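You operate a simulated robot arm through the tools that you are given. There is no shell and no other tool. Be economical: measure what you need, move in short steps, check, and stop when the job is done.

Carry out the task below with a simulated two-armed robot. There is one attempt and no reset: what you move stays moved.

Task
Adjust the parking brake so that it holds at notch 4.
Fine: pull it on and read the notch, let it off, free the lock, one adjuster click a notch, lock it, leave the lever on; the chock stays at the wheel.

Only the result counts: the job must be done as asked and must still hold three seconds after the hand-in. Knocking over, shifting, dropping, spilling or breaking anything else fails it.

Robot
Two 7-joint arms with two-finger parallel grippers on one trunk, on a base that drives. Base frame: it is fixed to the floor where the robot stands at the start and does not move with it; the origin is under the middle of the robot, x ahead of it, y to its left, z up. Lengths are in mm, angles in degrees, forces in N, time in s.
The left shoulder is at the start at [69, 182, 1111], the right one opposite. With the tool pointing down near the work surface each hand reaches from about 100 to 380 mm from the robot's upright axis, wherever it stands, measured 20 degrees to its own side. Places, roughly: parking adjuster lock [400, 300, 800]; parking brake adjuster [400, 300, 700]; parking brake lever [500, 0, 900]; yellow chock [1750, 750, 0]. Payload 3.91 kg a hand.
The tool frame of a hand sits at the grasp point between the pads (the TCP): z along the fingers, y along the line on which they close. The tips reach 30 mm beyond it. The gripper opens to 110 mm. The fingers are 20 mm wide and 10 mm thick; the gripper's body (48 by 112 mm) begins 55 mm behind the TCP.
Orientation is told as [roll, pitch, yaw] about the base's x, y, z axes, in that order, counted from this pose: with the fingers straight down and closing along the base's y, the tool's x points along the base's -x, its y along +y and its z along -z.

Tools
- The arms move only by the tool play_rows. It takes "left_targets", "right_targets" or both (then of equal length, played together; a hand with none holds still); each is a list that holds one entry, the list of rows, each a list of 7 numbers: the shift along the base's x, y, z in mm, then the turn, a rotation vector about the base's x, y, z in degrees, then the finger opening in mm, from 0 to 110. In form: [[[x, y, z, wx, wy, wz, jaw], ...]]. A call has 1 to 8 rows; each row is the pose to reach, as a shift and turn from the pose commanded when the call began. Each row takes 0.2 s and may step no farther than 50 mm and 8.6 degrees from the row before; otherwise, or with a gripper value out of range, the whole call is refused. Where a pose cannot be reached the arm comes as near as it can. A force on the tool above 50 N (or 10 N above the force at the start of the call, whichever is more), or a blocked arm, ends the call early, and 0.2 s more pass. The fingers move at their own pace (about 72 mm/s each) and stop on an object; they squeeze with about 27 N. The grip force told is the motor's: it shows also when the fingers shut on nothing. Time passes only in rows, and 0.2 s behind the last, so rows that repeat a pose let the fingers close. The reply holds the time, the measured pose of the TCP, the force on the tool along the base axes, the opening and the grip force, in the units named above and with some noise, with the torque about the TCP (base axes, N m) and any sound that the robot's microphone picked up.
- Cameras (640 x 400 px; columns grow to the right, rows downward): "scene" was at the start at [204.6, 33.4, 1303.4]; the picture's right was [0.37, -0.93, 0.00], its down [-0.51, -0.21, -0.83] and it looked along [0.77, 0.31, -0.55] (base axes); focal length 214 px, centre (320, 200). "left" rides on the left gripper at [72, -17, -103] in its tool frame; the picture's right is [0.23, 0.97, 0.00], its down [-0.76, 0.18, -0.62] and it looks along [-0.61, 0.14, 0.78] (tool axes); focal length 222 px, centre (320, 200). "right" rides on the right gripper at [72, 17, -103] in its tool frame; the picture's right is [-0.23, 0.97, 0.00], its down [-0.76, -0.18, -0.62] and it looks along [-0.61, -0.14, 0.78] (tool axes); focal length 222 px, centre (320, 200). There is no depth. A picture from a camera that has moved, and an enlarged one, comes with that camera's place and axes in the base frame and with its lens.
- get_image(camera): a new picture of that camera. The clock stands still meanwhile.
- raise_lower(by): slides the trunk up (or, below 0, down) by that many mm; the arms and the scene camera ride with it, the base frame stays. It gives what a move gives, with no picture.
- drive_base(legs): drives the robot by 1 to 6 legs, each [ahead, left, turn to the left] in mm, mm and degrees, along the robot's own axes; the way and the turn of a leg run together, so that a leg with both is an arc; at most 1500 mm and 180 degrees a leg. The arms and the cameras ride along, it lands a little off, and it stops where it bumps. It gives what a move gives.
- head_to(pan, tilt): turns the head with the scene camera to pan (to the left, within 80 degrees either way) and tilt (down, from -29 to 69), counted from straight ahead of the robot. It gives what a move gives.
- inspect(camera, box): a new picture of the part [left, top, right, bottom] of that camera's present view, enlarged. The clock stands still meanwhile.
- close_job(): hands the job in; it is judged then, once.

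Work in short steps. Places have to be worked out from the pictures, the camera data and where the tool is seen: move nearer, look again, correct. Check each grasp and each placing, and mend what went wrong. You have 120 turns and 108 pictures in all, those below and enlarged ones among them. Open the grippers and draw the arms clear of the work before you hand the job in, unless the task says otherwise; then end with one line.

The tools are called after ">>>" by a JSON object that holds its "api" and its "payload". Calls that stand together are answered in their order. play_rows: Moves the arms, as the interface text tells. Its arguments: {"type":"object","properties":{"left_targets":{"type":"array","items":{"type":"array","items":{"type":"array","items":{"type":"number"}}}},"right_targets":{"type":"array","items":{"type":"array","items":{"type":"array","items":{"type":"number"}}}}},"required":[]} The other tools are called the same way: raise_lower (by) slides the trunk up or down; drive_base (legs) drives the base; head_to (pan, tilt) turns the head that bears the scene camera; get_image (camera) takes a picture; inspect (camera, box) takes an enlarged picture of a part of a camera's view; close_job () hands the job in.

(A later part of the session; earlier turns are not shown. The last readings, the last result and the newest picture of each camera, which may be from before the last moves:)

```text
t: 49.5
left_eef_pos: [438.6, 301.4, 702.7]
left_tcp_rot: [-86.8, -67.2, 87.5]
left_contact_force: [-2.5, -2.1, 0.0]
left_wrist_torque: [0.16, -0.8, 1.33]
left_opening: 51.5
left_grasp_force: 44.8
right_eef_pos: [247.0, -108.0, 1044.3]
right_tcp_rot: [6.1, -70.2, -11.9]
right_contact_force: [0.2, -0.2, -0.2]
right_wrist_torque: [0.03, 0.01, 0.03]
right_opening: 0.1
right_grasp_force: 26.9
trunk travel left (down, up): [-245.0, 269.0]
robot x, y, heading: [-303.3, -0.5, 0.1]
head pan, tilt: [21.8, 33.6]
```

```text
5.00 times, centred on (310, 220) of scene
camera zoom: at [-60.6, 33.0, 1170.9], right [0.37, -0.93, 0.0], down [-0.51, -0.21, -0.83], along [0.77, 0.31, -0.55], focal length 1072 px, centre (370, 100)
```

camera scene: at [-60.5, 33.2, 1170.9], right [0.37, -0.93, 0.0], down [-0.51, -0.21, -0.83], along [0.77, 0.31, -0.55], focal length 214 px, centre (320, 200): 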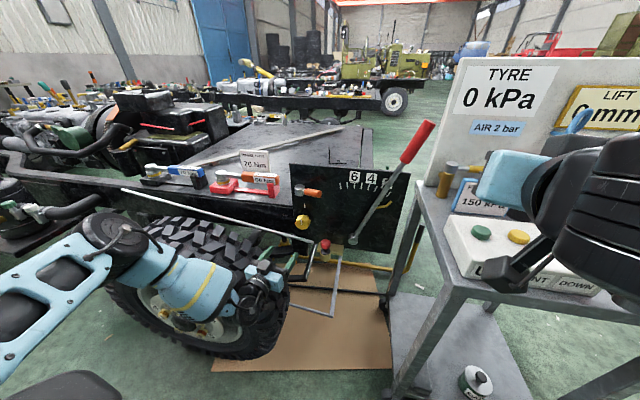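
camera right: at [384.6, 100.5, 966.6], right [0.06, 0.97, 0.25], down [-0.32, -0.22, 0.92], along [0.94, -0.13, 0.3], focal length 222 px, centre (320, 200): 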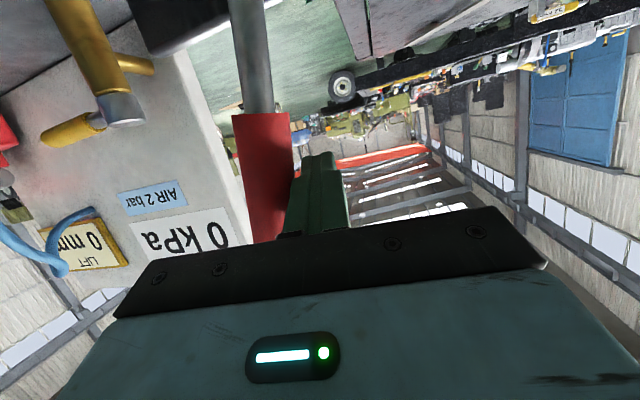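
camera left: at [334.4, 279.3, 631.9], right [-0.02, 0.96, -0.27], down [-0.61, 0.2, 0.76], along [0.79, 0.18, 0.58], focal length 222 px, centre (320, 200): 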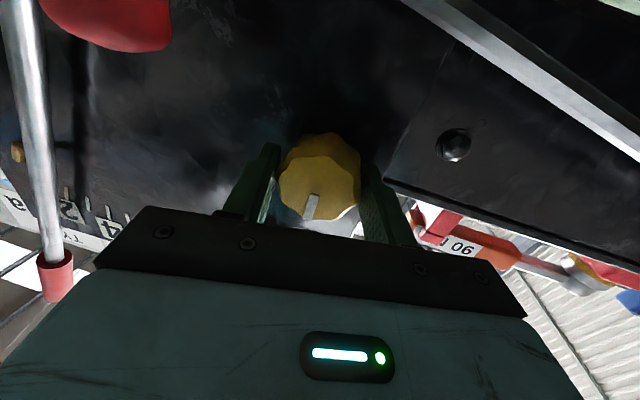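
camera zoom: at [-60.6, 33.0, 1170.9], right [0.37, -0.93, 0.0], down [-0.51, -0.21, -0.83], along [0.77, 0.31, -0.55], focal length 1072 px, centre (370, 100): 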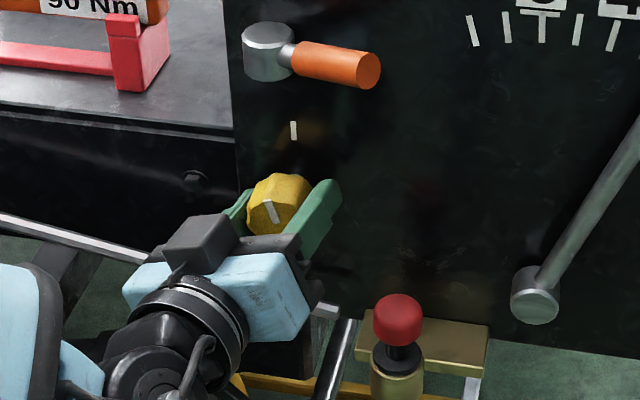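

The mark follows, leaning left by about 20°, with no click yet. I'll continue.

>>> {"api": "play_rows", "payload": {"left_targets": [[[0, 0, 0, -4, 0, 0, 40], [0, 0, 0, -8, 0, 0, 40], [0, 0, 0, -12, 0, 0, 40], [0, 0, 0, -12, 0, 0, 40]]]}}

>>> {"api": "inspect", "payload": {"camera": "scene", "box": [250, 180, 370, 260]}}

```text
t: 50.5
left_eef_pos: [437.7, 303.5, 704.6]
left_tcp_rot: [-86.2, -55.5, 87.6]
left_contact_force: [17.2, 20.8, -23.7]
left_wrist_torque: [0.01, 1.1, 0.57]
left_opening: 49.2
left_grasp_force: 44.7
left hand out of reach, approached as far as the arm can: row 3, 4
right_eef_pos: [251.2, -105.0, 1043.7]
right_tcp_rot: [5.5, -70.0, -11.4]
right_contact_force: [0.0, -0.6, -0.4]
right_wrist_torque: [-0.01, 0.01, 0.02]
right_opening: 0.1
right_grasp_force: 27.2
trunk travel left (down, up): [-245.0, 269.0]
robot x, y, heading: [-301.5, -0.7, 0.2]
head pan, tilt: [21.8, 33.6]
```

```text
5.00 times, centred on (310, 220) of scene
camera zoom: at [-56.2, 36.2, 1169.8], right [0.37, -0.93, 0.0], down [-0.52, -0.21, -0.83], along [0.77, 0.31, -0.56], focal length 1072 px, centre (370, 100)
```

zoom: 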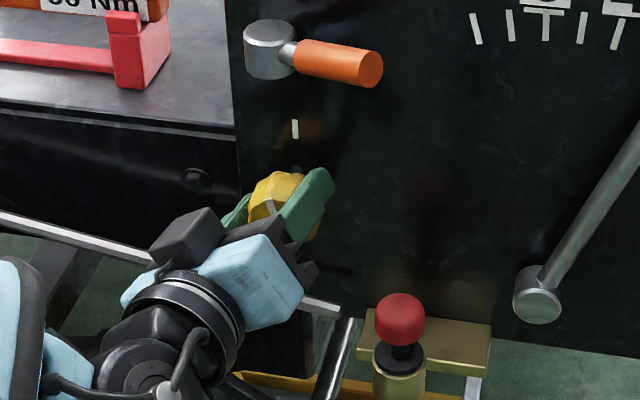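

The wrist limit is reached at about −31°. I'll release, back out along x and read the mark, to see whether it stays or springs back.

>>> {"api": "play_rows", "payload": {"left_targets": [[[0, 0, 0, 0, 0, 0, 90], [0, 0, 0, 0, 0, 0, 90], [-25, -2, -2, 0, 0, 0, 90], [-55, -2, -4, 0, 0, 0, 90]]]}}

>>> {"api": "get_image", "payload": {"camera": "left"}}

>>> {"api": "inspect", "payload": {"camera": "scene", "box": [250, 180, 370, 260]}}

```text
t: 51.5
left_eef_pos: [379.4, 295.9, 707.0]
left_tcp_rot: [-87.8, -55.4, 88.2]
left_contact_force: [-0.2, -0.4, 1.1]
left_wrist_torque: [0.03, -0.02, -0.01]
left_opening: 90.3
left_grasp_force: 0.1
right_eef_pos: [246.9, -108.3, 1044.1]
right_tcp_rot: [6.0, -70.1, -11.8]
right_contact_force: [0.6, 0.3, 0.4]
right_wrist_torque: [-0.02, 0.01, -0.01]
right_opening: 0.1
right_grasp_force: 27.6
trunk travel left (down, up): [-245.0, 269.0]
robot x, y, heading: [-304.6, -1.2, -0.1]
head pan, tilt: [21.8, 33.6]
```

```text
36 pictures are left
camera left: at [275.2, 240.8, 659.6], right [-0.02, 0.67, -0.74], down [-0.61, 0.58, 0.54], along [0.79, 0.46, 0.4], focal length 222 px, centre (320, 200)
```

left: 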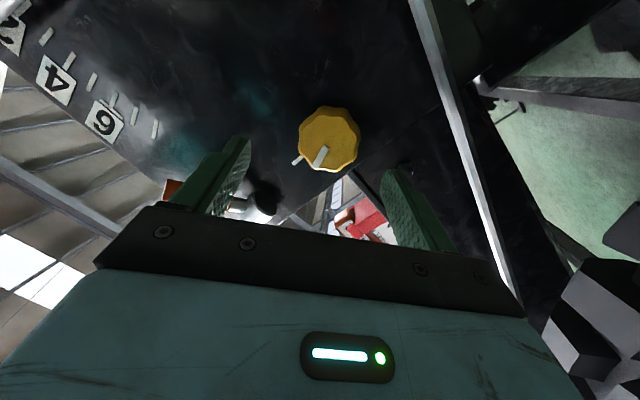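

```text
5.00 times, centred on (310, 220) of scene
camera zoom: at [-60.5, 33.3, 1170.9], right [0.37, -0.93, 0.0], down [-0.51, -0.21, -0.83], along [0.77, 0.31, -0.55], focal length 1072 px, centre (370, 100)
```

zoom: 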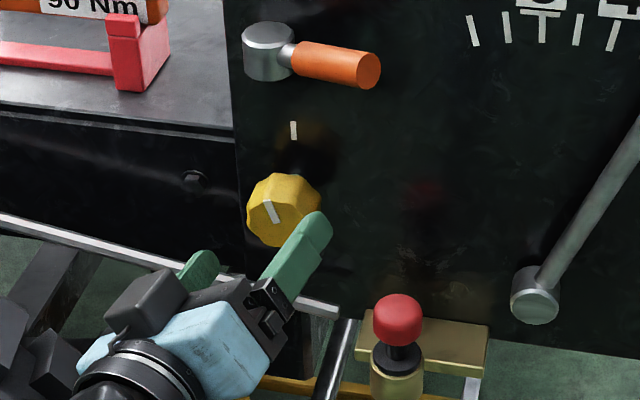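

The knob stayed at roughly 30°, which is probably one click. I'll roll the hand back in front of the knob for a second bite.

>>> {"api": "play_rows", "payload": {"left_targets": [[[0, 0, 0, 8.5, 0, 0, 90], [0, 0, 0, 17, 0, 0, 90], [0, 0, 0, 25.5, 0, 0, 90], [0, 0, 0, 34, 0, 0, 90], [0, 0, 0, 36, 0, 0, 90]]]}}

>>> {"api": "get_image", "payload": {"camera": "left"}}

```text
t: 52.7
left_eef_pos: [381.2, 294.6, 708.2]
left_tcp_rot: [55.8, -88.1, -55.0]
left_contact_force: [0.5, -0.2, 0.0]
left_wrist_torque: [-0.02, -0.04, -0.01]
left_opening: 89.9
left_grasp_force: 0.1
right_eef_pos: [247.4, -108.9, 1044.1]
right_tcp_rot: [6.0, -70.1, -11.8]
right_contact_force: [0.5, 0.1, -0.2]
right_wrist_torque: [-0.01, -0.01, -0.05]
right_opening: 0.0
right_grasp_force: 27.2
trunk travel left (down, up): [-245.0, 269.0]
robot x, y, heading: [-300.9, -1.2, 0.1]
head pan, tilt: [21.8, 33.6]
```

```text
34 pictures are left
camera left: at [276.1, 279.0, 636.3], right [-0.02, 0.98, -0.2], down [-0.61, 0.15, 0.78], along [0.79, 0.14, 0.6], focal length 222 px, centre (320, 200)
```

left: 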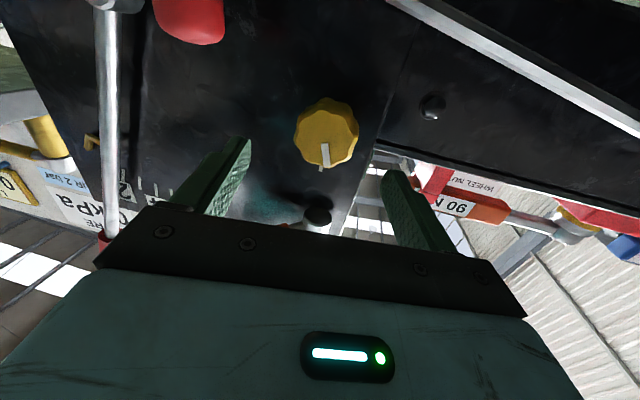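

I need a more exact reading of the knob mark.

>>> {"api": "inspect", "payload": {"camera": "left", "box": [270, 80, 390, 180]}}

>>> {"api": "inspect", "payload": {"camera": "scene", "box": [285, 195, 335, 235]}}

```text
4.00 times, centred on (330, 130) of left
camera zoom: at [276.1, 279.0, 636.3], right [-0.02, 0.98, -0.2], down [-0.61, 0.15, 0.78], along [0.79, 0.14, 0.6], focal length 888 px, centre (280, 480)
```

zoom: 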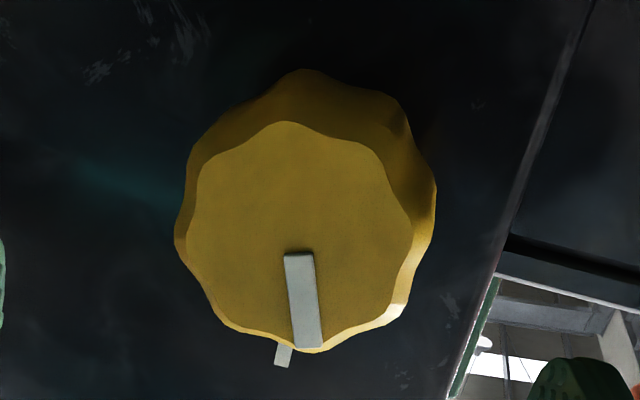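

```text
10.00 times, centred on (310, 215) of scene
camera zoom: at [-60.2, 33.2, 1170.8], right [0.37, -0.93, 0.0], down [-0.51, -0.21, -0.83], along [0.77, 0.31, -0.55], focal length 2145 px, centre (420, 50)
```

zoom: 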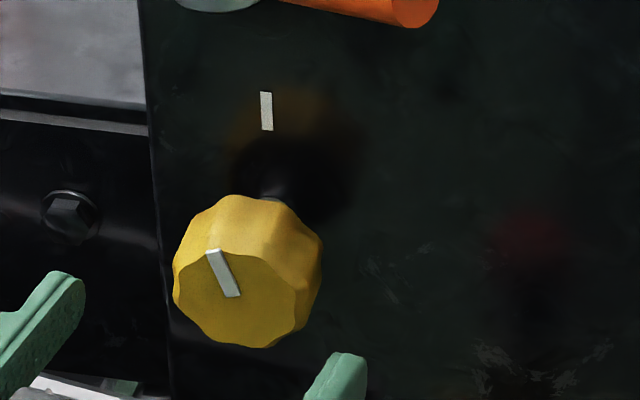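

The mark stands at about 20°, and the fingers slipped a bit during that turn. I'll pre-roll the hand the other way by about 25° and re-centre, to get one long firm turn.

>>> {"api": "play_rows", "payload": {"left_targets": [[[0, 2, -3, 8, 0, 0, 90], [0, 5, -6, 16, 0, 0, 90], [0, 7, -8, 24, 0, 0, 90], [0, 7, -8, 28, 0, 0, 90]]]}}

>>> {"api": "get_image", "payload": {"camera": "left"}}

```text
t: 53.7
left_eef_pos: [380.9, 300.5, 698.8]
left_tcp_rot: [89.0, -60.4, -87.8]
left_contact_force: [0.4, -0.3, 0.1]
left_wrist_torque: [0.01, 0.03, -0.02]
left_opening: 89.7
left_grasp_force: 0.0
right_eef_pos: [247.2, -107.8, 1044.7]
right_tcp_rot: [6.1, -70.2, -11.8]
right_contact_force: [-0.1, 0.1, 0.2]
right_wrist_torque: [0.0, -0.02, 0.0]
right_opening: 0.1
right_grasp_force: 27.2
trunk travel left (down, up): [-245.0, 269.0]
robot x, y, heading: [-300.9, -2.6, 0.2]
head pan, tilt: [21.8, 33.6]
```

```text
31 pictures are left
camera left: at [276.3, 321.0, 628.8], right [-0.02, 0.96, 0.28], down [-0.61, -0.23, 0.76], along [0.79, -0.16, 0.59], focal length 222 px, centre (320, 200)
```

left: 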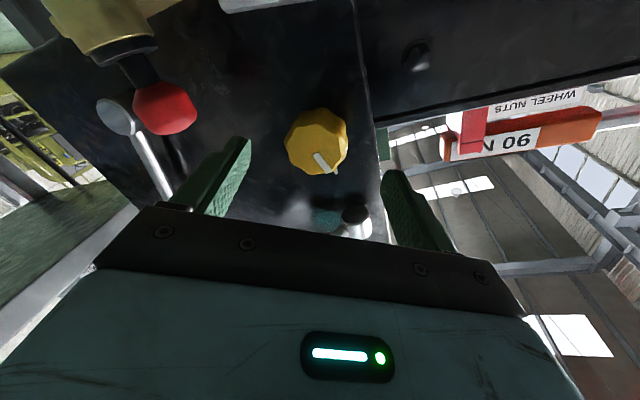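

The hand is centred on the knob at +30° roll. I'll advance, grip, and turn 24° first.

>>> {"api": "play_rows", "payload": {"left_targets": [[[30, 0, 0, 0, 0, 0, 90], [61, 0, 0, 0, 0, 0, 90], [61, 0, 0, 0, 0, 0, 35], [61, 0, 0, 0, 0, 0, 35], [61, 0, 0, 0, 0, 0, 35]]]}}

>>> {"api": "play_rows", "payload": {"left_targets": [[[0, 0, 0, -6, 0, 0, 35], [0, 0, 0, -12, 0, 0, 35], [0, 0, 0, -18, 0, 0, 35], [0, 0, 0, -24, 0, 0, 35]]]}}

>>> {"api": "inspect", "payload": {"camera": "left", "box": [240, 80, 400, 220]}}

>>> {"api": "inspect", "payload": {"camera": "scene", "box": [285, 195, 335, 235]}}

```text
t: 54.9
left_eef_pos: [442.9, 299.4, 700.2]
left_tcp_rot: [88.9, -60.5, -87.9]
left_contact_force: [-0.2, -3.6, -3.6]
left_wrist_torque: [0.05, -0.3, 0.77]
left_opening: 50.7
left_grasp_force: 44.7
right_eef_pos: [247.0, -107.8, 1044.8]
right_tcp_rot: [6.0, -70.2, -11.9]
right_contact_force: [0.4, 0.3, 1.0]
right_wrist_torque: [0.01, -0.01, 0.03]
right_opening: 0.3
right_grasp_force: 26.8
trunk travel left (down, up): [-245.0, 269.0]
robot x, y, heading: [-301.9, -1.1, 0.3]
head pan, tilt: [21.8, 33.6]
```

```text
t: 55.9
left_eef_pos: [443.5, 302.0, 700.4]
left_tcp_rot: [80.0, -84.7, -79.3]
left_contact_force: [7.5, -8.6, -4.7]
left_wrist_torque: [0.32, -1.46, 0.79]
left_opening: 50.4
left_grasp_force: 44.8
right_eef_pos: [248.5, -108.1, 1043.9]
right_tcp_rot: [6.1, -70.1, -11.9]
right_contact_force: [0.1, -0.4, -0.5]
right_wrist_torque: [0.02, 0.0, 0.0]
right_opening: 0.0
right_grasp_force: 27.1
trunk travel left (down, up): [-245.0, 269.0]
robot x, y, heading: [-301.8, 1.1, 0.1]
head pan, tilt: [21.8, 33.6]
```

```text
2.86 times, centred on (320, 150) of left
camera zoom: at [338.2, 289.2, 627.8], right [-0.02, 0.99, -0.14], down [-0.61, 0.1, 0.79], along [0.79, 0.1, 0.6], focal length 635 px, centre (320, 343)
```

zoom: 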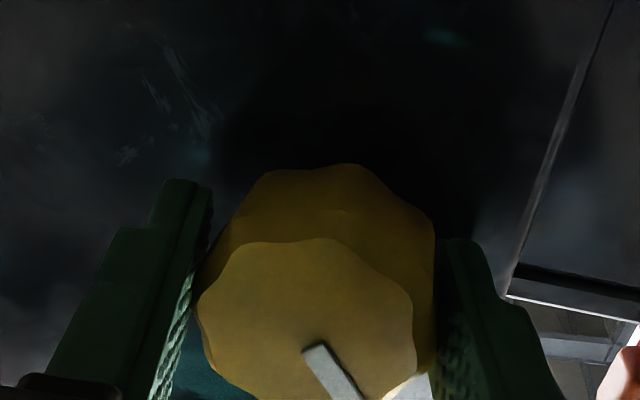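

```text
10.00 times, centred on (310, 215) of scene
camera zoom: at [-59.3, 32.5, 1170.7], right [0.37, -0.93, 0.0], down [-0.51, -0.21, -0.83], along [0.77, 0.31, -0.55], focal length 2145 px, centre (420, 50)
```

zoom: 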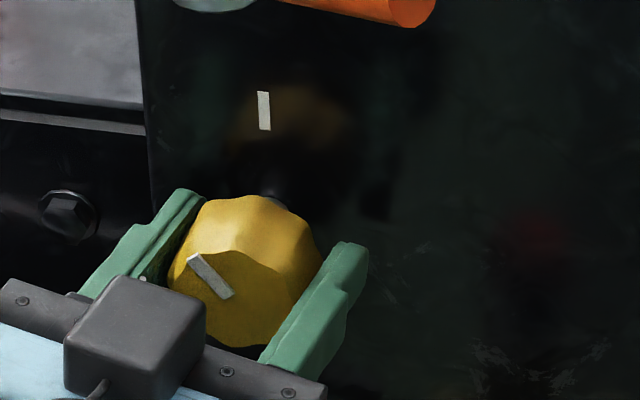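

The mark is now at about 44°, following the hand one to one. I'll release and see where it settles.

>>> {"api": "play_rows", "payload": {"left_targets": [[[0, 0, 0, 0, 0, 0, 80], [0, 0, 0, 0, 0, 0, 80]]]}}

>>> {"api": "inspect", "payload": {"camera": "scene", "box": [285, 195, 335, 235]}}

```text
t: 56.5
left_eef_pos: [441.7, 301.3, 699.4]
left_tcp_rot: [80.0, -84.5, -79.0]
left_contact_force: [0.0, 0.6, -0.3]
left_wrist_torque: [-0.03, -0.01, -0.03]
left_opening: 80.1
left_grasp_force: 0.0
right_eef_pos: [247.6, -107.4, 1044.4]
right_tcp_rot: [6.0, -70.2, -11.8]
right_contact_force: [-0.1, -0.4, -0.5]
right_wrist_torque: [-0.01, 0.0, 0.02]
right_opening: 0.1
right_grasp_force: 26.6
trunk travel left (down, up): [-245.0, 269.0]
robot x, y, heading: [-300.6, -1.6, 0.3]
head pan, tilt: [21.8, 33.6]
```

```text
10.00 times, centred on (310, 215) of scene
camera zoom: at [-60.3, 33.3, 1170.9], right [0.37, -0.93, 0.0], down [-0.51, -0.21, -0.83], along [0.77, 0.31, -0.55], focal length 2145 px, centre (420, 50)
```

zoom: 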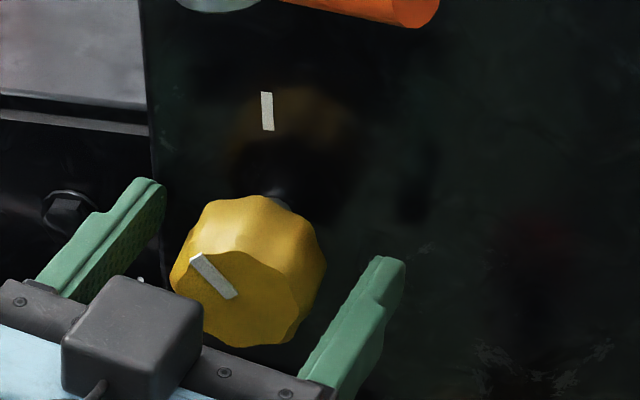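

The mark stayed at about 45°. It first settled at 23° and now at 45°, which fits two clicks of 22.5°. Now to lock: the handle points right, so the right fist with its fingers yawed left can hook its panel side and swing it back. I'll withdraw the left hand first.

>>> {"api": "play_rows", "payload": {"left_targets": [[[-30, 0, 0, 0, 0, 0, 80], [-70, 0, 0, 0, 0, 0, 80], [-105, 10, 0, 0, 0, 0, 80], [-135, 25, 0, 0, 0, 0, 80]]]}}

>>> {"api": "play_rows", "payload": {"right_targets": [[[10, 26, -15, 0, 0, 6.5, 0], [20, 52, -30, 0, 0, 13, 0], [30, 80, -45, 0, 0, 19.5, 0], [40, 108, -60, 0, 0, 26, 0], [50, 136, -80, 0, 0, 32.5, 0], [60, 164, -100, 0, 0, 39, 0], [70, 190, -125, 0, 0, 45.5, 0], [80, 215, -150, 0, 0, 52, 0]]]}}

>>> {"api": "get_image", "payload": {"camera": "right"}}

>>> {"api": "get_image", "payload": {"camera": "scene"}}

```text
t: 57.5
left_eef_pos: [306.1, 325.9, 701.5]
left_tcp_rot: [80.3, -84.5, -79.3]
left_contact_force: [0.0, -0.2, -1.1]
left_wrist_torque: [0.0, 0.04, -0.01]
left_opening: 80.2
left_grasp_force: 0.0
right_eef_pos: [246.5, -108.5, 1046.7]
right_tcp_rot: [5.9, -70.2, -11.8]
right_contact_force: [0.0, 0.8, 0.1]
right_wrist_torque: [0.02, -0.01, 0.0]
right_opening: 0.1
right_grasp_force: 27.3
trunk travel left (down, up): [-245.0, 269.0]
robot x, y, heading: [-305.5, -2.9, 0.3]
head pan, tilt: [21.8, 33.6]
```

```text
t: 59.3
left_eef_pos: [307.2, 325.7, 699.9]
left_tcp_rot: [79.7, -84.5, -78.8]
left_contact_force: [0.0, -0.1, 0.0]
left_wrist_torque: [0.01, -0.04, 0.0]
left_opening: 79.8
left_grasp_force: 0.2
right_eef_pos: [325.7, 108.8, 896.1]
right_tcp_rot: [6.0, -70.2, 40.2]
right_contact_force: [0.7, -1.3, -0.1]
right_wrist_torque: [0.0, 0.04, 0.04]
right_opening: 0.0
right_grasp_force: 26.6
trunk travel left (down, up): [-245.0, 269.0]
robot x, y, heading: [-302.1, 0.6, 0.1]
head pan, tilt: [21.8, 33.6]
```

```text
27 pictures are left
camera right: at [228.6, 33.2, 862.1], right [-0.64, 0.73, 0.25], down [-0.08, -0.38, 0.92], along [0.76, 0.57, 0.3], focal length 222 px, centre (320, 200)
```

right: 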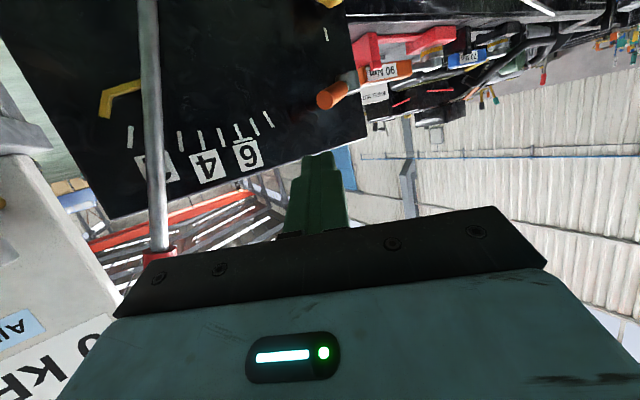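

```text
26 pictures are left
camera scene: at [-59.9, 33.4, 1170.8], right [0.37, -0.93, 0.0], down [-0.51, -0.21, -0.83], along [0.77, 0.31, -0.55], focal length 214 px, centre (320, 200)
```

scene: 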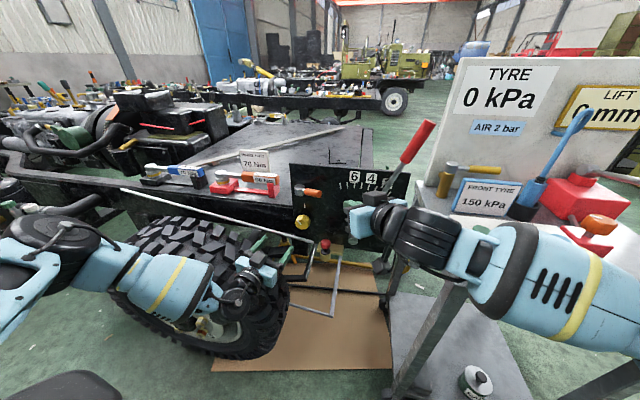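

The handle end measures about (430,235,833). I'll stage the fist just short of it, aiming for its panel side.

>>> {"api": "play_rows", "payload": {"right_targets": [[[25, 20, -18, 0, 0, 0, 0], [50, 42, -36, 0, 0, 0, 0], [80, 66, -52, 0, 0, 0, 0], [98, 80, -53, 0, 0, 0, 0]]]}}

>>> {"api": "get_image", "payload": {"camera": "right"}}

>>> {"api": "inspect", "payload": {"camera": "scene", "box": [270, 160, 390, 240]}}

```text
t: 60.3
left_eef_pos: [306.8, 326.4, 700.6]
left_tcp_rot: [79.9, -84.5, -79.1]
left_contact_force: [-0.2, 0.2, 0.4]
left_wrist_torque: [0.02, 0.03, 0.01]
left_opening: 80.0
left_grasp_force: 0.2
right_eef_pos: [425.9, 185.0, 841.9]
right_tcp_rot: [5.9, -70.2, 40.3]
right_contact_force: [-0.4, 0.8, 0.1]
right_wrist_torque: [0.01, 0.0, 0.0]
right_opening: 0.0
right_grasp_force: 26.9
trunk travel left (down, up): [-245.0, 269.0]
robot x, y, heading: [-302.9, -0.4, 0.0]
head pan, tilt: [21.8, 33.6]
```

```text
25 pictures are left
camera right: at [327.6, 110.5, 808.6], right [-0.64, 0.73, 0.25], down [-0.08, -0.38, 0.92], along [0.77, 0.57, 0.3], focal length 222 px, centre (320, 200)
```

right: 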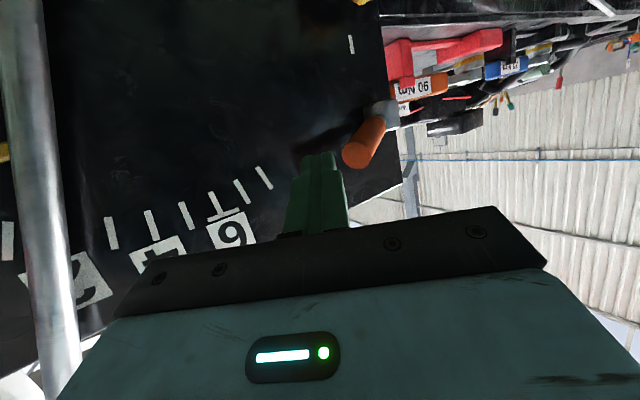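

```text
5.00 times, centred on (330, 200) of scene
camera zoom: at [-60.4, 33.5, 1170.9], right [0.37, -0.93, 0.0], down [-0.51, -0.21, -0.83], along [0.77, 0.31, -0.55], focal length 1072 px, centre (270, 200)
```

zoom: 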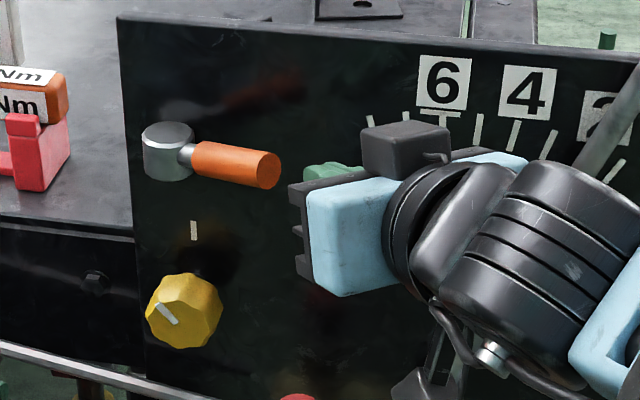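

The tip is about 30 mm to the panel side of the handle axis, so there's clearance to slide behind it. I'll advance 18 mm, then push back-left along the arc.

>>> {"api": "play_rows", "payload": {"right_targets": [[[7, 6, 0, 0, 0, 0, 0], [14, 11.5, 0, 0, 0, 0, 0], [4, 19, 0, 0, 0, 0, 0], [-8, 28, 0, 0, 0, 0, 0], [-18, 38, 0, 0, 0, 0, 0]]]}}

>>> {"api": "get_image", "payload": {"camera": "right"}}

```text
t: 61.5
left_eef_pos: [307.0, 325.8, 699.7]
left_tcp_rot: [79.8, -84.5, -79.2]
left_contact_force: [0.0, -0.4, -0.5]
left_wrist_torque: [-0.03, 0.01, -0.02]
left_opening: 80.1
left_grasp_force: 0.0
right_eef_pos: [407.2, 225.2, 842.5]
right_tcp_rot: [5.9, -70.1, 40.1]
right_contact_force: [-0.7, 0.5, -0.7]
right_wrist_torque: [0.01, -0.04, 0.0]
right_opening: 0.0
right_grasp_force: 27.1
trunk travel left (down, up): [-245.0, 269.0]
robot x, y, heading: [-300.5, -0.5, 0.1]
head pan, tilt: [21.8, 33.6]
```

```text
23 pictures are left
camera right: at [309.2, 150.1, 809.1], right [-0.64, 0.73, 0.25], down [-0.08, -0.38, 0.92], along [0.77, 0.57, 0.3], focal length 222 px, centre (320, 200)
```

right: 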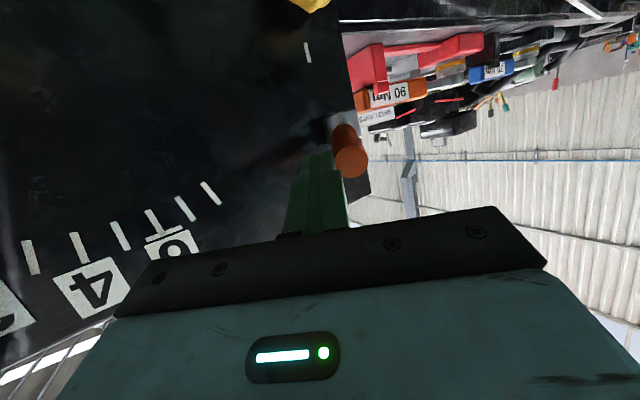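

The fist is behind the handle and pushing it. I'll continue the arc to the locked stop.

>>> {"api": "play_rows", "payload": {"right_targets": [[[-10, 10, 0, 0, 0, 0, 0], [-18, 21, 0, 0, 0, 0, 0], [-24, 32, 0, 0, 0, 0, 0], [-28, 42, 0, 0, 0, 0, 0], [-31, 50, 0, 0, 0, 0, 0], [-33, 57, 0, 0, 0, 0, 0], [-34, 64, 0, 0, 0, 0, 0]]]}}

>>> {"api": "get_image", "payload": {"camera": "right"}}

>>> {"api": "inspect", "payload": {"camera": "scene", "box": [270, 160, 390, 240]}}

```text
t: 63.3
left_eef_pos: [307.1, 324.8, 700.0]
left_tcp_rot: [79.8, -84.6, -78.9]
left_contact_force: [0.0, -0.6, 0.3]
left_wrist_torque: [0.03, 0.0, 0.0]
left_opening: 79.9
left_grasp_force: 0.1
right_eef_pos: [419.4, 232.9, 835.2]
right_tcp_rot: [4.7, -69.7, 36.3]
right_contact_force: [-0.2, 0.3, -0.2]
right_wrist_torque: [0.02, 0.05, -0.03]
right_opening: 0.0
right_grasp_force: 27.1
trunk travel left (down, up): [-245.0, 269.0]
robot x, y, heading: [-301.4, 1.0, -0.2]
head pan, tilt: [21.8, 33.6]
stopped in row 7 (right hand): the arm was blocked; the commanded pose is now the measured one
```

```text
22 pictures are left
camera right: at [315.4, 166.5, 803.7], right [-0.57, 0.79, 0.24], down [-0.11, -0.36, 0.92], along [0.81, 0.5, 0.3], focal length 222 px, centre (320, 200)
```

right: 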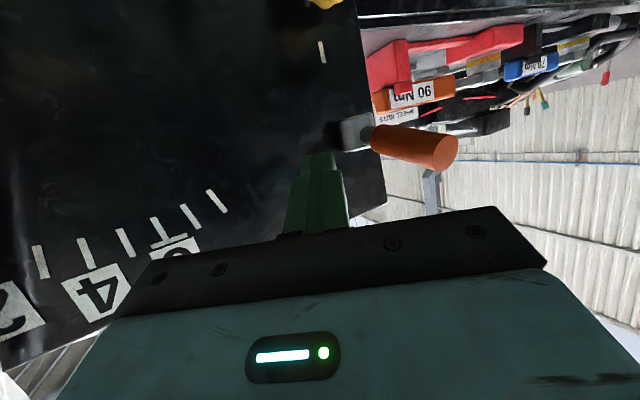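

```text
5.00 times, centred on (330, 200) of scene
camera zoom: at [-60.1, 33.0, 1170.8], right [0.37, -0.93, 0.0], down [-0.51, -0.21, -0.83], along [0.77, 0.31, -0.55], focal length 1072 px, centre (270, 200)
```

zoom: 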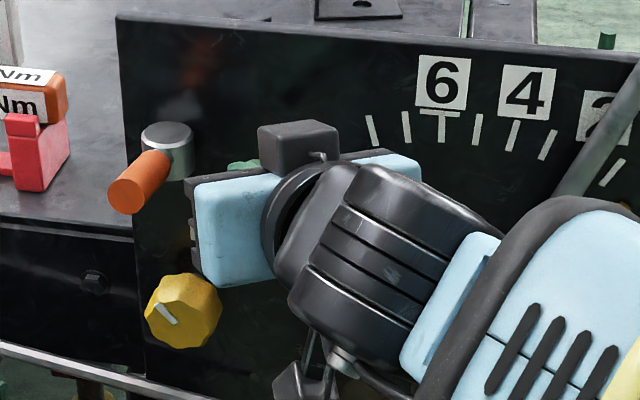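

The handle end is back at about (384,298), its original locked place. I'll withdraw the right hand and bring it back to the lever's right side, unwinding the yaw.

>>> {"api": "play_rows", "payload": {"right_targets": [[[-25, -25, 10, 0, 0, 0, 0], [-55, -52, 25, 0, 0, 0, 0], [-80, -82, 45, 0, 0, -6, 0], [-85, -115, 75, 0, 0, -12, 0], [-85, -148, 105, 0, 0, -18, 0], [-80, -180, 135, 0, 0, -24, 0], [-75, -212, 160, 0, 0, -30, 0], [-70, -245, 180, 0, 0, -36, 0]]]}}

>>> {"api": "get_image", "payload": {"camera": "right"}}

```text
t: 65.1
left_eef_pos: [307.4, 325.8, 700.0]
left_tcp_rot: [80.1, -84.5, -79.3]
left_contact_force: [-0.3, 0.7, 0.8]
left_wrist_torque: [0.0, -0.03, -0.03]
left_opening: 79.9
left_grasp_force: 0.0
right_eef_pos: [348.1, -10.9, 1016.2]
right_tcp_rot: [4.5, -69.8, 0.5]
right_contact_force: [0.3, 0.2, -0.2]
right_wrist_torque: [0.01, 0.02, -0.01]
right_opening: 0.0
right_grasp_force: 27.2
trunk travel left (down, up): [-245.0, 269.0]
robot x, y, heading: [-301.9, -1.7, 0.2]
head pan, tilt: [21.8, 33.6]
```

```text
20 pictures are left
camera right: at [225.2, -3.4, 983.7], right [0.0, 0.97, 0.24], down [-0.3, -0.23, 0.92], along [0.95, -0.07, 0.3], focal length 222 px, centre (320, 200)
```

right: 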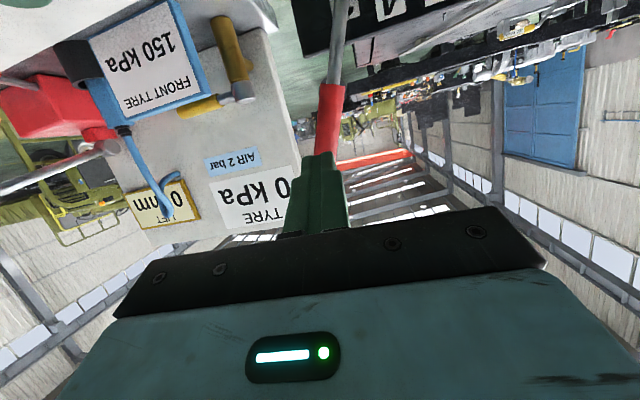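

The lever grip is straight ahead. I'll stage the fist just to the right of the grip.

>>> {"api": "play_rows", "payload": {"right_targets": [[[0, -30, -5, 0, 0, 0, 0], [40, -38, -12, 0, 0, 0, 0], [80, -38, -20, 0, 0, 0, 0], [120, -38, -27, 0, 0, 0, 0], [155, -38, -30, 0, 0, 0, 0]]]}}

>>> {"api": "get_image", "payload": {"camera": "right"}}

```text
t: 66.3
left_eef_pos: [305.4, 325.5, 699.6]
left_tcp_rot: [79.7, -84.4, -78.8]
left_contact_force: [-0.3, -1.1, -0.6]
left_wrist_torque: [-0.01, 0.0, 0.0]
left_opening: 80.1
left_grasp_force: 0.0
right_eef_pos: [502.3, -48.2, 983.4]
right_tcp_rot: [4.4, -69.9, 0.7]
right_contact_force: [1.4, -0.5, -0.6]
right_wrist_torque: [0.01, 0.0, -0.01]
right_opening: 0.0
right_grasp_force: 26.8
trunk travel left (down, up): [-245.0, 269.0]
robot x, y, heading: [-303.0, -1.3, 0.0]
head pan, tilt: [21.8, 33.6]
```

```text
19 pictures are left
camera right: at [379.3, -40.8, 951.5], right [0.0, 0.97, 0.24], down [-0.3, -0.23, 0.92], along [0.95, -0.07, 0.3], focal length 222 px, centre (320, 200)
```

right: 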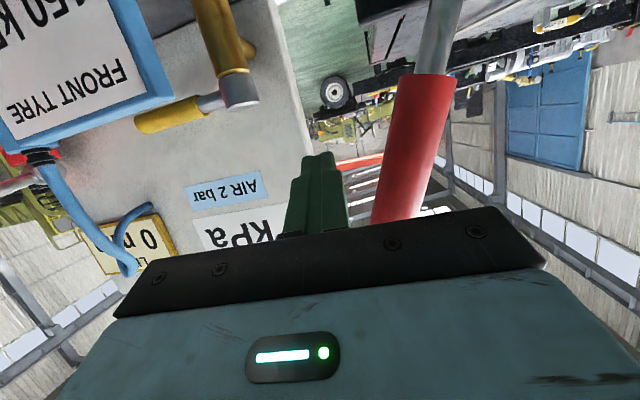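

The fist is to the right of the grip. I'll push the lever on, with the arc's slight rise and some left yaw.

>>> {"api": "play_rows", "payload": {"right_targets": [[[0, 14, 2, 0, 0, 1, 0], [0, 28, 5, 0, 0, 2, 0], [0, 42, 9, 0, 0, 4, 0], [0, 56, 12, 0, 0, 6, 0], [0, 68, 15, 0, 0, 8, 0], [0, 80, 17, 0, 0, 10, 0], [0, 92, 19, 0, 0, 12, 0], [0, 104, 21, 0, 0, 14, 0]]]}}

>>> {"api": "play_rows", "payload": {"right_targets": [[[0, 8, 1, 0, 0, 2, 0], [0, 16, 1, 0, 0, 3, 0], [0, 24, 1, 0, 0, 4, 0], [0, 32, 1, 0, 0, 5, 0], [0, 40, 1, 0, 0, 6, 0]]]}}

>>> {"api": "inspect", "payload": {"camera": "scene", "box": [300, 130, 440, 260]}}

```text
t: 68.1
left_eef_pos: [306.3, 325.8, 698.9]
left_tcp_rot: [80.0, -84.5, -79.1]
left_contact_force: [0.4, -0.5, -0.4]
left_wrist_torque: [-0.01, 0.01, 0.01]
left_opening: 80.0
left_grasp_force: 0.0
right_eef_pos: [503.0, 56.2, 1008.1]
right_tcp_rot: [4.6, -69.7, 14.7]
right_contact_force: [-2.0, -3.3, -1.4]
right_wrist_torque: [-0.06, -0.04, 0.04]
right_opening: 0.1
right_grasp_force: 26.7
trunk travel left (down, up): [-245.0, 269.0]
robot x, y, heading: [-301.3, -1.7, 0.1]
head pan, tilt: [21.8, 33.6]
```

```text
t: 69.3
left_eef_pos: [307.4, 320.0, 701.2]
left_tcp_rot: [80.6, -84.2, -79.9]
left_contact_force: [-1.3, 0.5, 0.1]
left_wrist_torque: [0.02, -0.02, 0.01]
left_opening: 80.0
left_grasp_force: 0.0
right_eef_pos: [507.4, 80.8, 1009.5]
right_tcp_rot: [4.8, -69.7, 19.2]
right_contact_force: [-5.2, -39.4, -0.8]
right_wrist_torque: [0.37, -0.03, 0.1]
right_opening: 0.1
right_grasp_force: 26.8
trunk travel left (down, up): [-245.0, 269.0]
robot x, y, heading: [-301.6, -2.5, 0.2]
head pan, tilt: [21.8, 33.6]
```

```text
3.08 times, centred on (370, 195) of scene
camera zoom: at [-60.6, 27.3, 1171.1], right [0.37, -0.93, 0.0], down [-0.51, -0.2, -0.83], along [0.77, 0.31, -0.55], focal length 660 px, centre (166, 215)
```

zoom: 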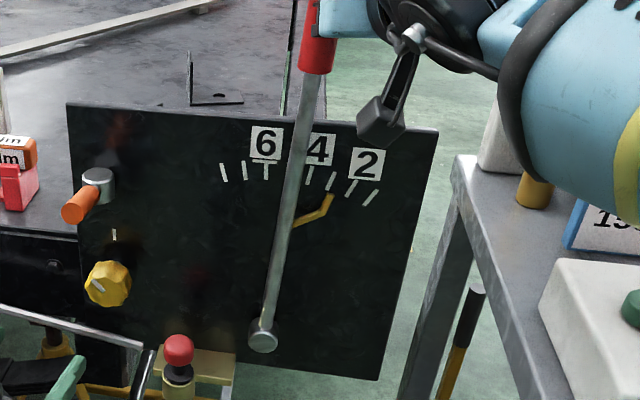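

The pointer is at tick 3 with 39 N on the fist. I'll press a touch further to see whether that's the stop, then zoom in.

>>> {"api": "play_rows", "payload": {"right_targets": [[[0, 6, 0, 0, 0, 0, 0], [0, 12, 0, 0, 0, 0, 0], [0, 18, 0, 0, 0, 0, 0]]]}}

>>> {"api": "inspect", "payload": {"camera": "scene", "box": [335, 165, 405, 215]}}

```text
t: 69.8
left_eef_pos: [308.8, 323.7, 699.0]
left_tcp_rot: [79.6, -84.5, -78.9]
left_contact_force: [-1.4, -0.4, 0.5]
left_wrist_torque: [-0.04, -0.03, -0.02]
left_opening: 80.1
left_grasp_force: 0.1
right_eef_pos: [511.9, 83.0, 1008.4]
right_tcp_rot: [4.1, -69.5, 18.8]
right_contact_force: [5.9, -9.1, 0.2]
right_wrist_torque: [0.08, 0.1, -0.03]
right_opening: 0.0
right_grasp_force: 27.8
trunk travel left (down, up): [-245.0, 269.0]
robot x, y, heading: [-300.7, -0.8, -0.4]
head pan, tilt: [21.8, 33.6]
stopped in row 2 (right hand): the force on the tool passed its limit at 52 N (the readings are from after the stop); the commanded pose is now the measured one
```

```text
8.00 times, centred on (370, 190) of scene
camera zoom: at [-60.0, 32.6, 1170.8], right [0.37, -0.93, 0.0], down [-0.51, -0.21, -0.83], along [0.77, 0.31, -0.55], focal length 1716 px, centre (-80, 280)
```

zoom: 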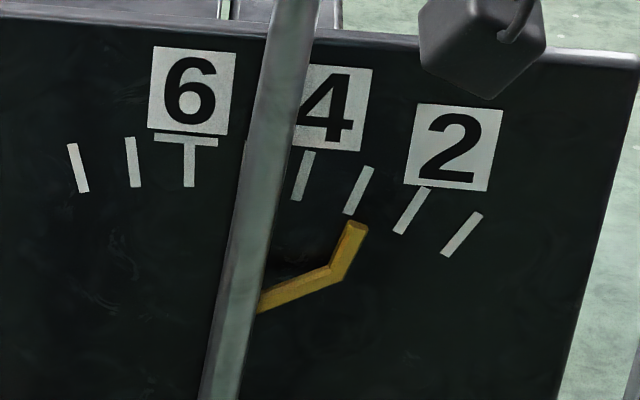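

It holds at notch 3, so 45° of knob turn is one click and I need one more. I'll let the lever off again, taking the fist around to its left side.

>>> {"api": "play_rows", "payload": {"right_targets": [[[-5, -12, 0, 0, 0, 0, 0], [-45, -12, 5, 0, 0, 0, 0], [-85, -5, 10, 0, 0, 0, 0], [-90, 35, 12, 0, 0, 3, 0], [-90, 75, 12, 0, 0, 6, 0], [-60, 90, 8, 0, 0, 3, 0], [-30, 92, 3, 0, 0, 0, 0], [-8, 92, 0, 0, 0, 0, 0]]]}}

>>> {"api": "get_image", "payload": {"camera": "right"}}

```text
t: 71.5
left_eef_pos: [307.9, 323.3, 699.5]
left_tcp_rot: [80.0, -84.6, -79.3]
left_contact_force: [-0.6, 0.2, 0.0]
left_wrist_torque: [0.0, -0.01, -0.03]
left_opening: 80.0
left_grasp_force: 0.1
right_eef_pos: [542.4, 39.6, 1020.4]
right_tcp_rot: [9.2, -69.9, 4.5]
right_contact_force: [-0.3, 0.6, -0.4]
right_wrist_torque: [0.0, 0.01, 0.0]
right_opening: 0.2
right_grasp_force: 27.5
right hand out of reach, approached as far as the arm can: row 7, 8
trunk travel left (down, up): [-245.0, 269.0]
robot x, y, heading: [-303.2, -0.8, -0.2]
head pan, tilt: [21.8, 33.6]
stopped in row 8 (right hand): the arm was blocked; the commanded pose is now the measured one
```

```text
16 pictures are left
camera right: at [420.0, 30.3, 987.2], right [-0.14, 0.95, 0.27], down [-0.27, -0.3, 0.92], along [0.95, 0.06, 0.3], focal length 222 px, centre (320, 200)
```

right: 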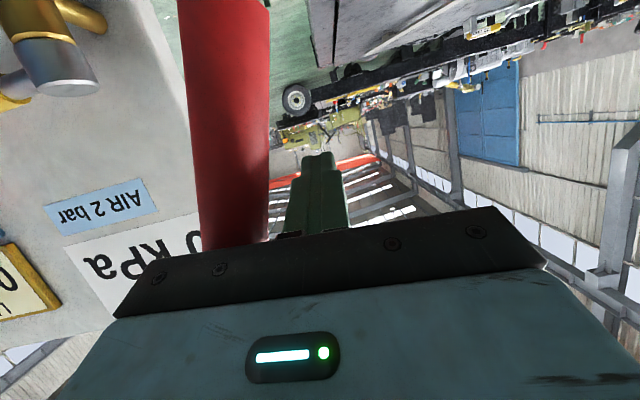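

The fist ended on the lever's left side and appears to have swept it back. I'll check the scene.

>>> {"api": "get_image", "payload": {"camera": "scene"}}

```text
15 pictures are left
camera scene: at [-60.6, 32.7, 1170.9], right [0.37, -0.93, 0.0], down [-0.51, -0.21, -0.83], along [0.77, 0.31, -0.55], focal length 214 px, centre (320, 200)
```

scene: 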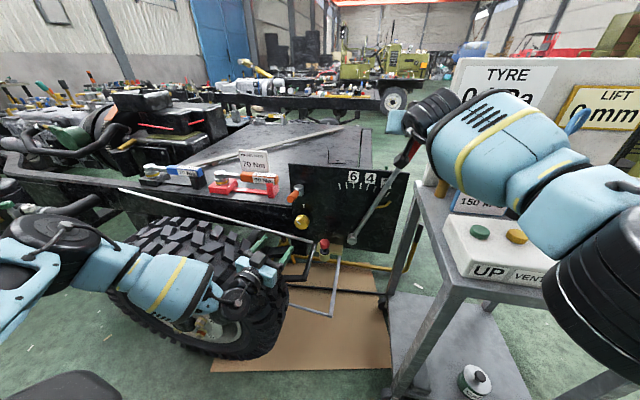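

The lever is off again. I'll retract the right hand, and at the same time raise the left hand as a fist to the left side of the lock handle.

>>> {"api": "play_rows", "payload": {"left_targets": [[[0, 10, 40, 0, 0, 0, 40], [0, 15, 85, 0, 0, 0, 0], [0, 15, 125, 0, 0, 0, 0], [20, 12, 136, 0, 0, 0, 0], [45, 10, 136, 0, 0, 0, 0], [66, 8, 136, 0, 0, 0, 0], [66, 8, 136, 0, 0, 0, 0]]], "right_targets": [[[-30, 10, 4, 0, 0, 0, 0], [-70, 12, 10, 0, 0, 0, 0], [-110, 5, 15, 0, 0, 0, 0], [-145, -25, 20, 0, 0, 0, 0], [-170, -65, 25, 0, 0, 0, 0], [-190, -105, 25, 0, 0, 0, 0], [-205, -140, 25, 0, 0, 0, 0]]]}}

>>> {"api": "get_image", "payload": {"camera": "left"}}

```text
t: 73.1
left_eef_pos: [373.0, 330.3, 835.5]
left_tcp_rot: [79.7, -84.5, -79.2]
left_contact_force: [-0.4, -0.4, -0.4]
left_wrist_torque: [-0.02, 0.03, 0.03]
left_opening: 0.0
left_grasp_force: 27.5
right_eef_pos: [336.6, -101.2, 1042.7]
right_tcp_rot: [9.4, -69.9, 4.4]
right_contact_force: [-0.7, 0.4, -0.5]
right_wrist_torque: [0.01, -0.04, 0.0]
right_opening: 0.0
right_grasp_force: 27.1
trunk travel left (down, up): [-245.0, 269.0]
robot x, y, heading: [-300.0, -2.3, 0.0]
head pan, tilt: [21.8, 33.6]
```

```text
14 pictures are left
camera left: at [268.8, 319.1, 763.6], right [-0.01, 0.99, -0.13], down [-0.61, 0.1, 0.79], along [0.79, 0.09, 0.6], focal length 222 px, centre (320, 200)
```

left: 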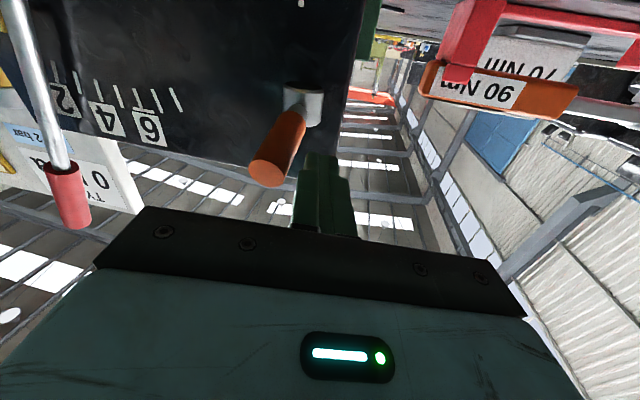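

The fist is just left of the handle. I'll sweep it right and forward along the arc to free the lock.

>>> {"api": "play_rows", "payload": {"left_targets": [[[5, -9, 0, 0, 0, 0, 0], [5, -18, 0, 0, 0, 0, 0], [5, -27, 0, 0, 0, 0, 0], [8, -37, 0, 0, 0, 0, 0], [12, -47, 0, 0, 0, 0, 0], [19, -57, 0, 0, 0, 0, 0], [27, -66, 0, 0, 0, 0, 0], [36, -72, 0, 0, 0, 0, 0]]]}}

>>> {"api": "play_rows", "payload": {"left_targets": [[[6, -3, 0, 0, 0, 0, 0], [12, -5, 0, 0, 0, 0, 0], [18, -6, 0, 0, 0, 0, 0], [24, -6, 0, 0, 0, 0, 0]]]}}

>>> {"api": "get_image", "payload": {"camera": "left"}}

```text
t: 74.9
left_eef_pos: [404.5, 263.0, 835.6]
left_tcp_rot: [79.2, -84.5, -78.2]
left_contact_force: [-45.2, 13.0, 3.7]
left_wrist_torque: [0.06, 0.18, -0.01]
left_opening: 0.0
left_grasp_force: 27.1
right_eef_pos: [333.1, -96.7, 1045.5]
right_tcp_rot: [9.2, -70.1, 4.7]
right_contact_force: [0.3, 0.1, -0.5]
right_wrist_torque: [0.04, -0.04, 0.0]
right_opening: 0.0
right_grasp_force: 26.9
trunk travel left (down, up): [-245.0, 269.0]
robot x, y, heading: [-300.4, -0.9, -0.0]
head pan, tilt: [21.8, 33.6]
```

```text
t: 75.2
left_eef_pos: [403.7, 262.7, 834.8]
left_tcp_rot: [79.0, -84.6, -77.9]
left_contact_force: [-32.3, 5.1, 9.0]
left_wrist_torque: [-0.07, -0.14, -0.1]
left_opening: 0.1
left_grasp_force: 27.0
right_eef_pos: [331.4, -97.2, 1045.6]
right_tcp_rot: [9.2, -70.1, 4.7]
right_contact_force: [-0.2, 0.5, 0.0]
right_wrist_torque: [-0.03, -0.02, -0.01]
right_opening: 0.2
right_grasp_force: 27.2
trunk travel left (down, up): [-245.0, 269.0]
robot x, y, heading: [-302.9, -2.4, -0.0]
head pan, tilt: [21.8, 33.6]
stopped in row 1 (left hand): the force on the tool passed its limit at 63 N (the readings are from after the stop); the commanded pose is now the measured one
```

```text
13 pictures are left
camera left: at [299.6, 251.4, 763.7], right [-0.02, 0.99, -0.13], down [-0.61, 0.09, 0.79], along [0.79, 0.1, 0.6], focal length 222 px, centre (320, 200)
```

left: 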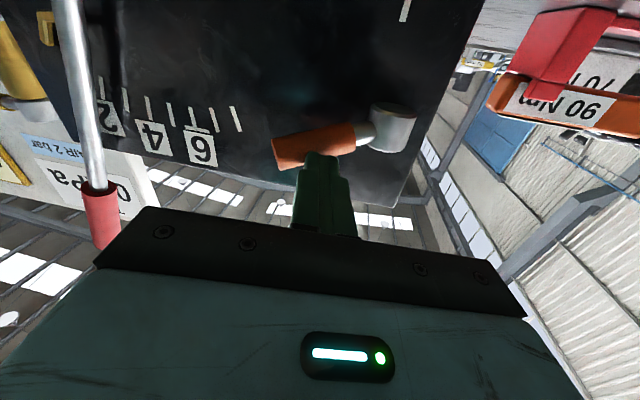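

The lock is at its free stop (63 N). Now I'll bring the left hand back down to the knob, rolled to +30° for another turn.

>>> {"api": "play_rows", "payload": {"left_targets": [[[-25, 5, 0, 0, 0, 0, 0], [-60, 15, -8, 0, 0, 0, 30], [-62, 25, -45, 6, 0, 0, 60], [-62, 33, -85, 12, 0, 0, 90], [-62, 38, -120, 18, 0, 0, 90], [-62, 38, -136, 24, 0, 0, 90], [-40, 38, -136, 24, 0, 0, 90], [-22, 38, -136, 24, 0, 0, 90]]]}}

>>> {"api": "get_image", "payload": {"camera": "left"}}

```text
t: 77.0
left_eef_pos: [387.3, 301.0, 695.6]
left_tcp_rot: [88.4, -60.5, -87.1]
left_contact_force: [0.5, 0.1, 0.3]
left_wrist_torque: [0.0, 0.05, 0.0]
left_opening: 89.9
left_grasp_force: 0.1
right_eef_pos: [335.6, -98.8, 1043.4]
right_tcp_rot: [9.4, -69.9, 4.5]
right_contact_force: [-0.1, 0.5, 0.7]
right_wrist_torque: [-0.01, -0.02, -0.04]
right_opening: 0.1
right_grasp_force: 27.4
trunk travel left (down, up): [-245.0, 269.0]
robot x, y, heading: [-303.2, 0.3, 0.1]
head pan, tilt: [21.8, 33.6]
```

```text
12 pictures are left
camera left: at [282.2, 320.4, 625.0], right [-0.02, 0.96, 0.28], down [-0.61, -0.24, 0.76], along [0.79, -0.16, 0.59], focal length 222 px, centre (320, 200)
```

left: 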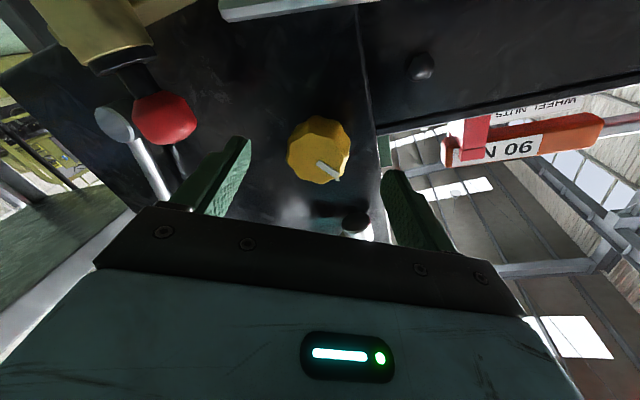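

I'll take a zoom of the mark to know its present angle before turning.

>>> {"api": "inspect", "payload": {"camera": "scene", "box": [285, 195, 335, 235]}}

```text
10.00 times, centred on (310, 215) of scene
camera zoom: at [-60.8, 32.5, 1170.8], right [0.37, -0.93, 0.0], down [-0.51, -0.21, -0.83], along [0.77, 0.31, -0.55], focal length 2145 px, centre (420, 50)
```

zoom: 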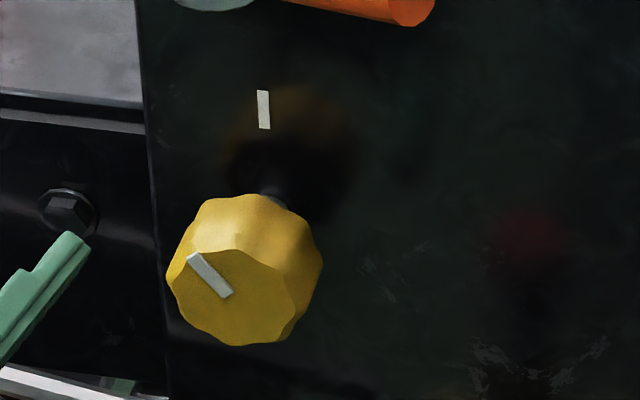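

The mark is still about 40°, with no sign of snapping back. I'll advance, grip and turn about 36° more.

>>> {"api": "play_rows", "payload": {"left_targets": [[[30, 0, 3, 0, 0, 0, 90], [56, 0, 4, 0, 0, 0, 90], [56, 0, 4, 0, 0, 0, 35], [56, 0, 4, 0, 0, 0, 35], [56, 0, 4, 0, 0, 0, 35]]]}}

>>> {"api": "play_rows", "payload": {"left_targets": [[[0, 0, 0, -6, 0, 0, 35], [0, 0, 0, -12, 0, 0, 35], [0, 0, 0, -18, 0, 0, 35], [0, 0, 0, -24, 0, 0, 35], [0, 0, 0, -30, 0, 0, 35], [0, 0, 0, -36, 0, 0, 35]]]}}

>>> {"api": "play_rows", "payload": {"left_targets": [[[0, 0, 0, 0, 0, 0, 80], [0, 0, 0, 0, 0, 0, 80]]]}}

>>> {"api": "inspect", "payload": {"camera": "scene", "box": [285, 195, 335, 235]}}

```text
t: 78.2
left_eef_pos: [442.9, 300.0, 699.6]
left_tcp_rot: [88.3, -60.5, -87.0]
left_contact_force: [0.6, -2.1, -2.5]
left_wrist_torque: [0.07, -0.24, 0.85]
left_opening: 50.7
left_grasp_force: 45.1
right_eef_pos: [335.6, -97.7, 1043.3]
right_tcp_rot: [9.4, -70.0, 4.5]
right_contact_force: [0.1, 0.4, 0.5]
right_wrist_torque: [0.03, -0.02, 0.02]
right_opening: 0.0
right_grasp_force: 27.2
trunk travel left (down, up): [-245.0, 269.0]
robot x, y, heading: [-303.1, -1.9, -0.2]
head pan, tilt: [21.8, 33.6]
```

```text
t: 79.5
left_eef_pos: [442.5, 299.8, 701.0]
left_tcp_rot: [-77.4, -83.2, 78.1]
left_contact_force: [1.8, 0.0, -3.2]
left_wrist_torque: [0.29, -1.26, 1.1]
left_opening: 50.5
left_grasp_force: 45.2
right_eef_pos: [335.8, -97.3, 1042.2]
right_tcp_rot: [9.5, -70.0, 4.6]
right_contact_force: [-0.3, -0.7, 0.6]
right_wrist_torque: [0.0, 0.01, 0.01]
right_opening: 0.0
right_grasp_force: 27.2
trunk travel left (down, up): [-245.0, 269.0]
robot x, y, heading: [-303.0, -2.3, -0.0]
head pan, tilt: [21.8, 33.6]
```

```text
t: 80.2
left_eef_pos: [442.2, 300.2, 700.9]
left_tcp_rot: [-77.3, -83.3, 77.9]
left_contact_force: [0.8, 1.0, 0.0]
left_wrist_torque: [-0.01, 0.0, 0.0]
left_opening: 79.8
left_grasp_force: 0.0
right_eef_pos: [336.9, -99.1, 1042.3]
right_tcp_rot: [9.5, -69.9, 4.5]
right_contact_force: [-0.1, 0.4, -0.2]
right_wrist_torque: [0.01, -0.02, 0.02]
right_opening: 0.0
right_grasp_force: 26.7
trunk travel left (down, up): [-245.0, 269.0]
robot x, y, heading: [-304.1, -2.0, -0.4]
head pan, tilt: [21.8, 33.6]
```

```text
10.00 times, centred on (310, 215) of scene
camera zoom: at [-61.0, 32.5, 1170.9], right [0.37, -0.93, 0.0], down [-0.51, -0.21, -0.83], along [0.77, 0.31, -0.55], focal length 2145 px, centre (420, 50)
```

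zoom: 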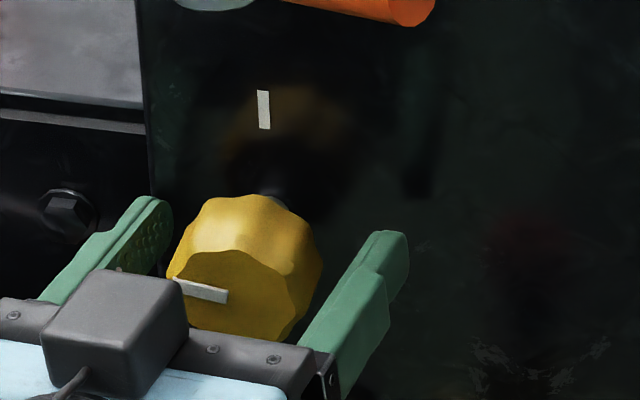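

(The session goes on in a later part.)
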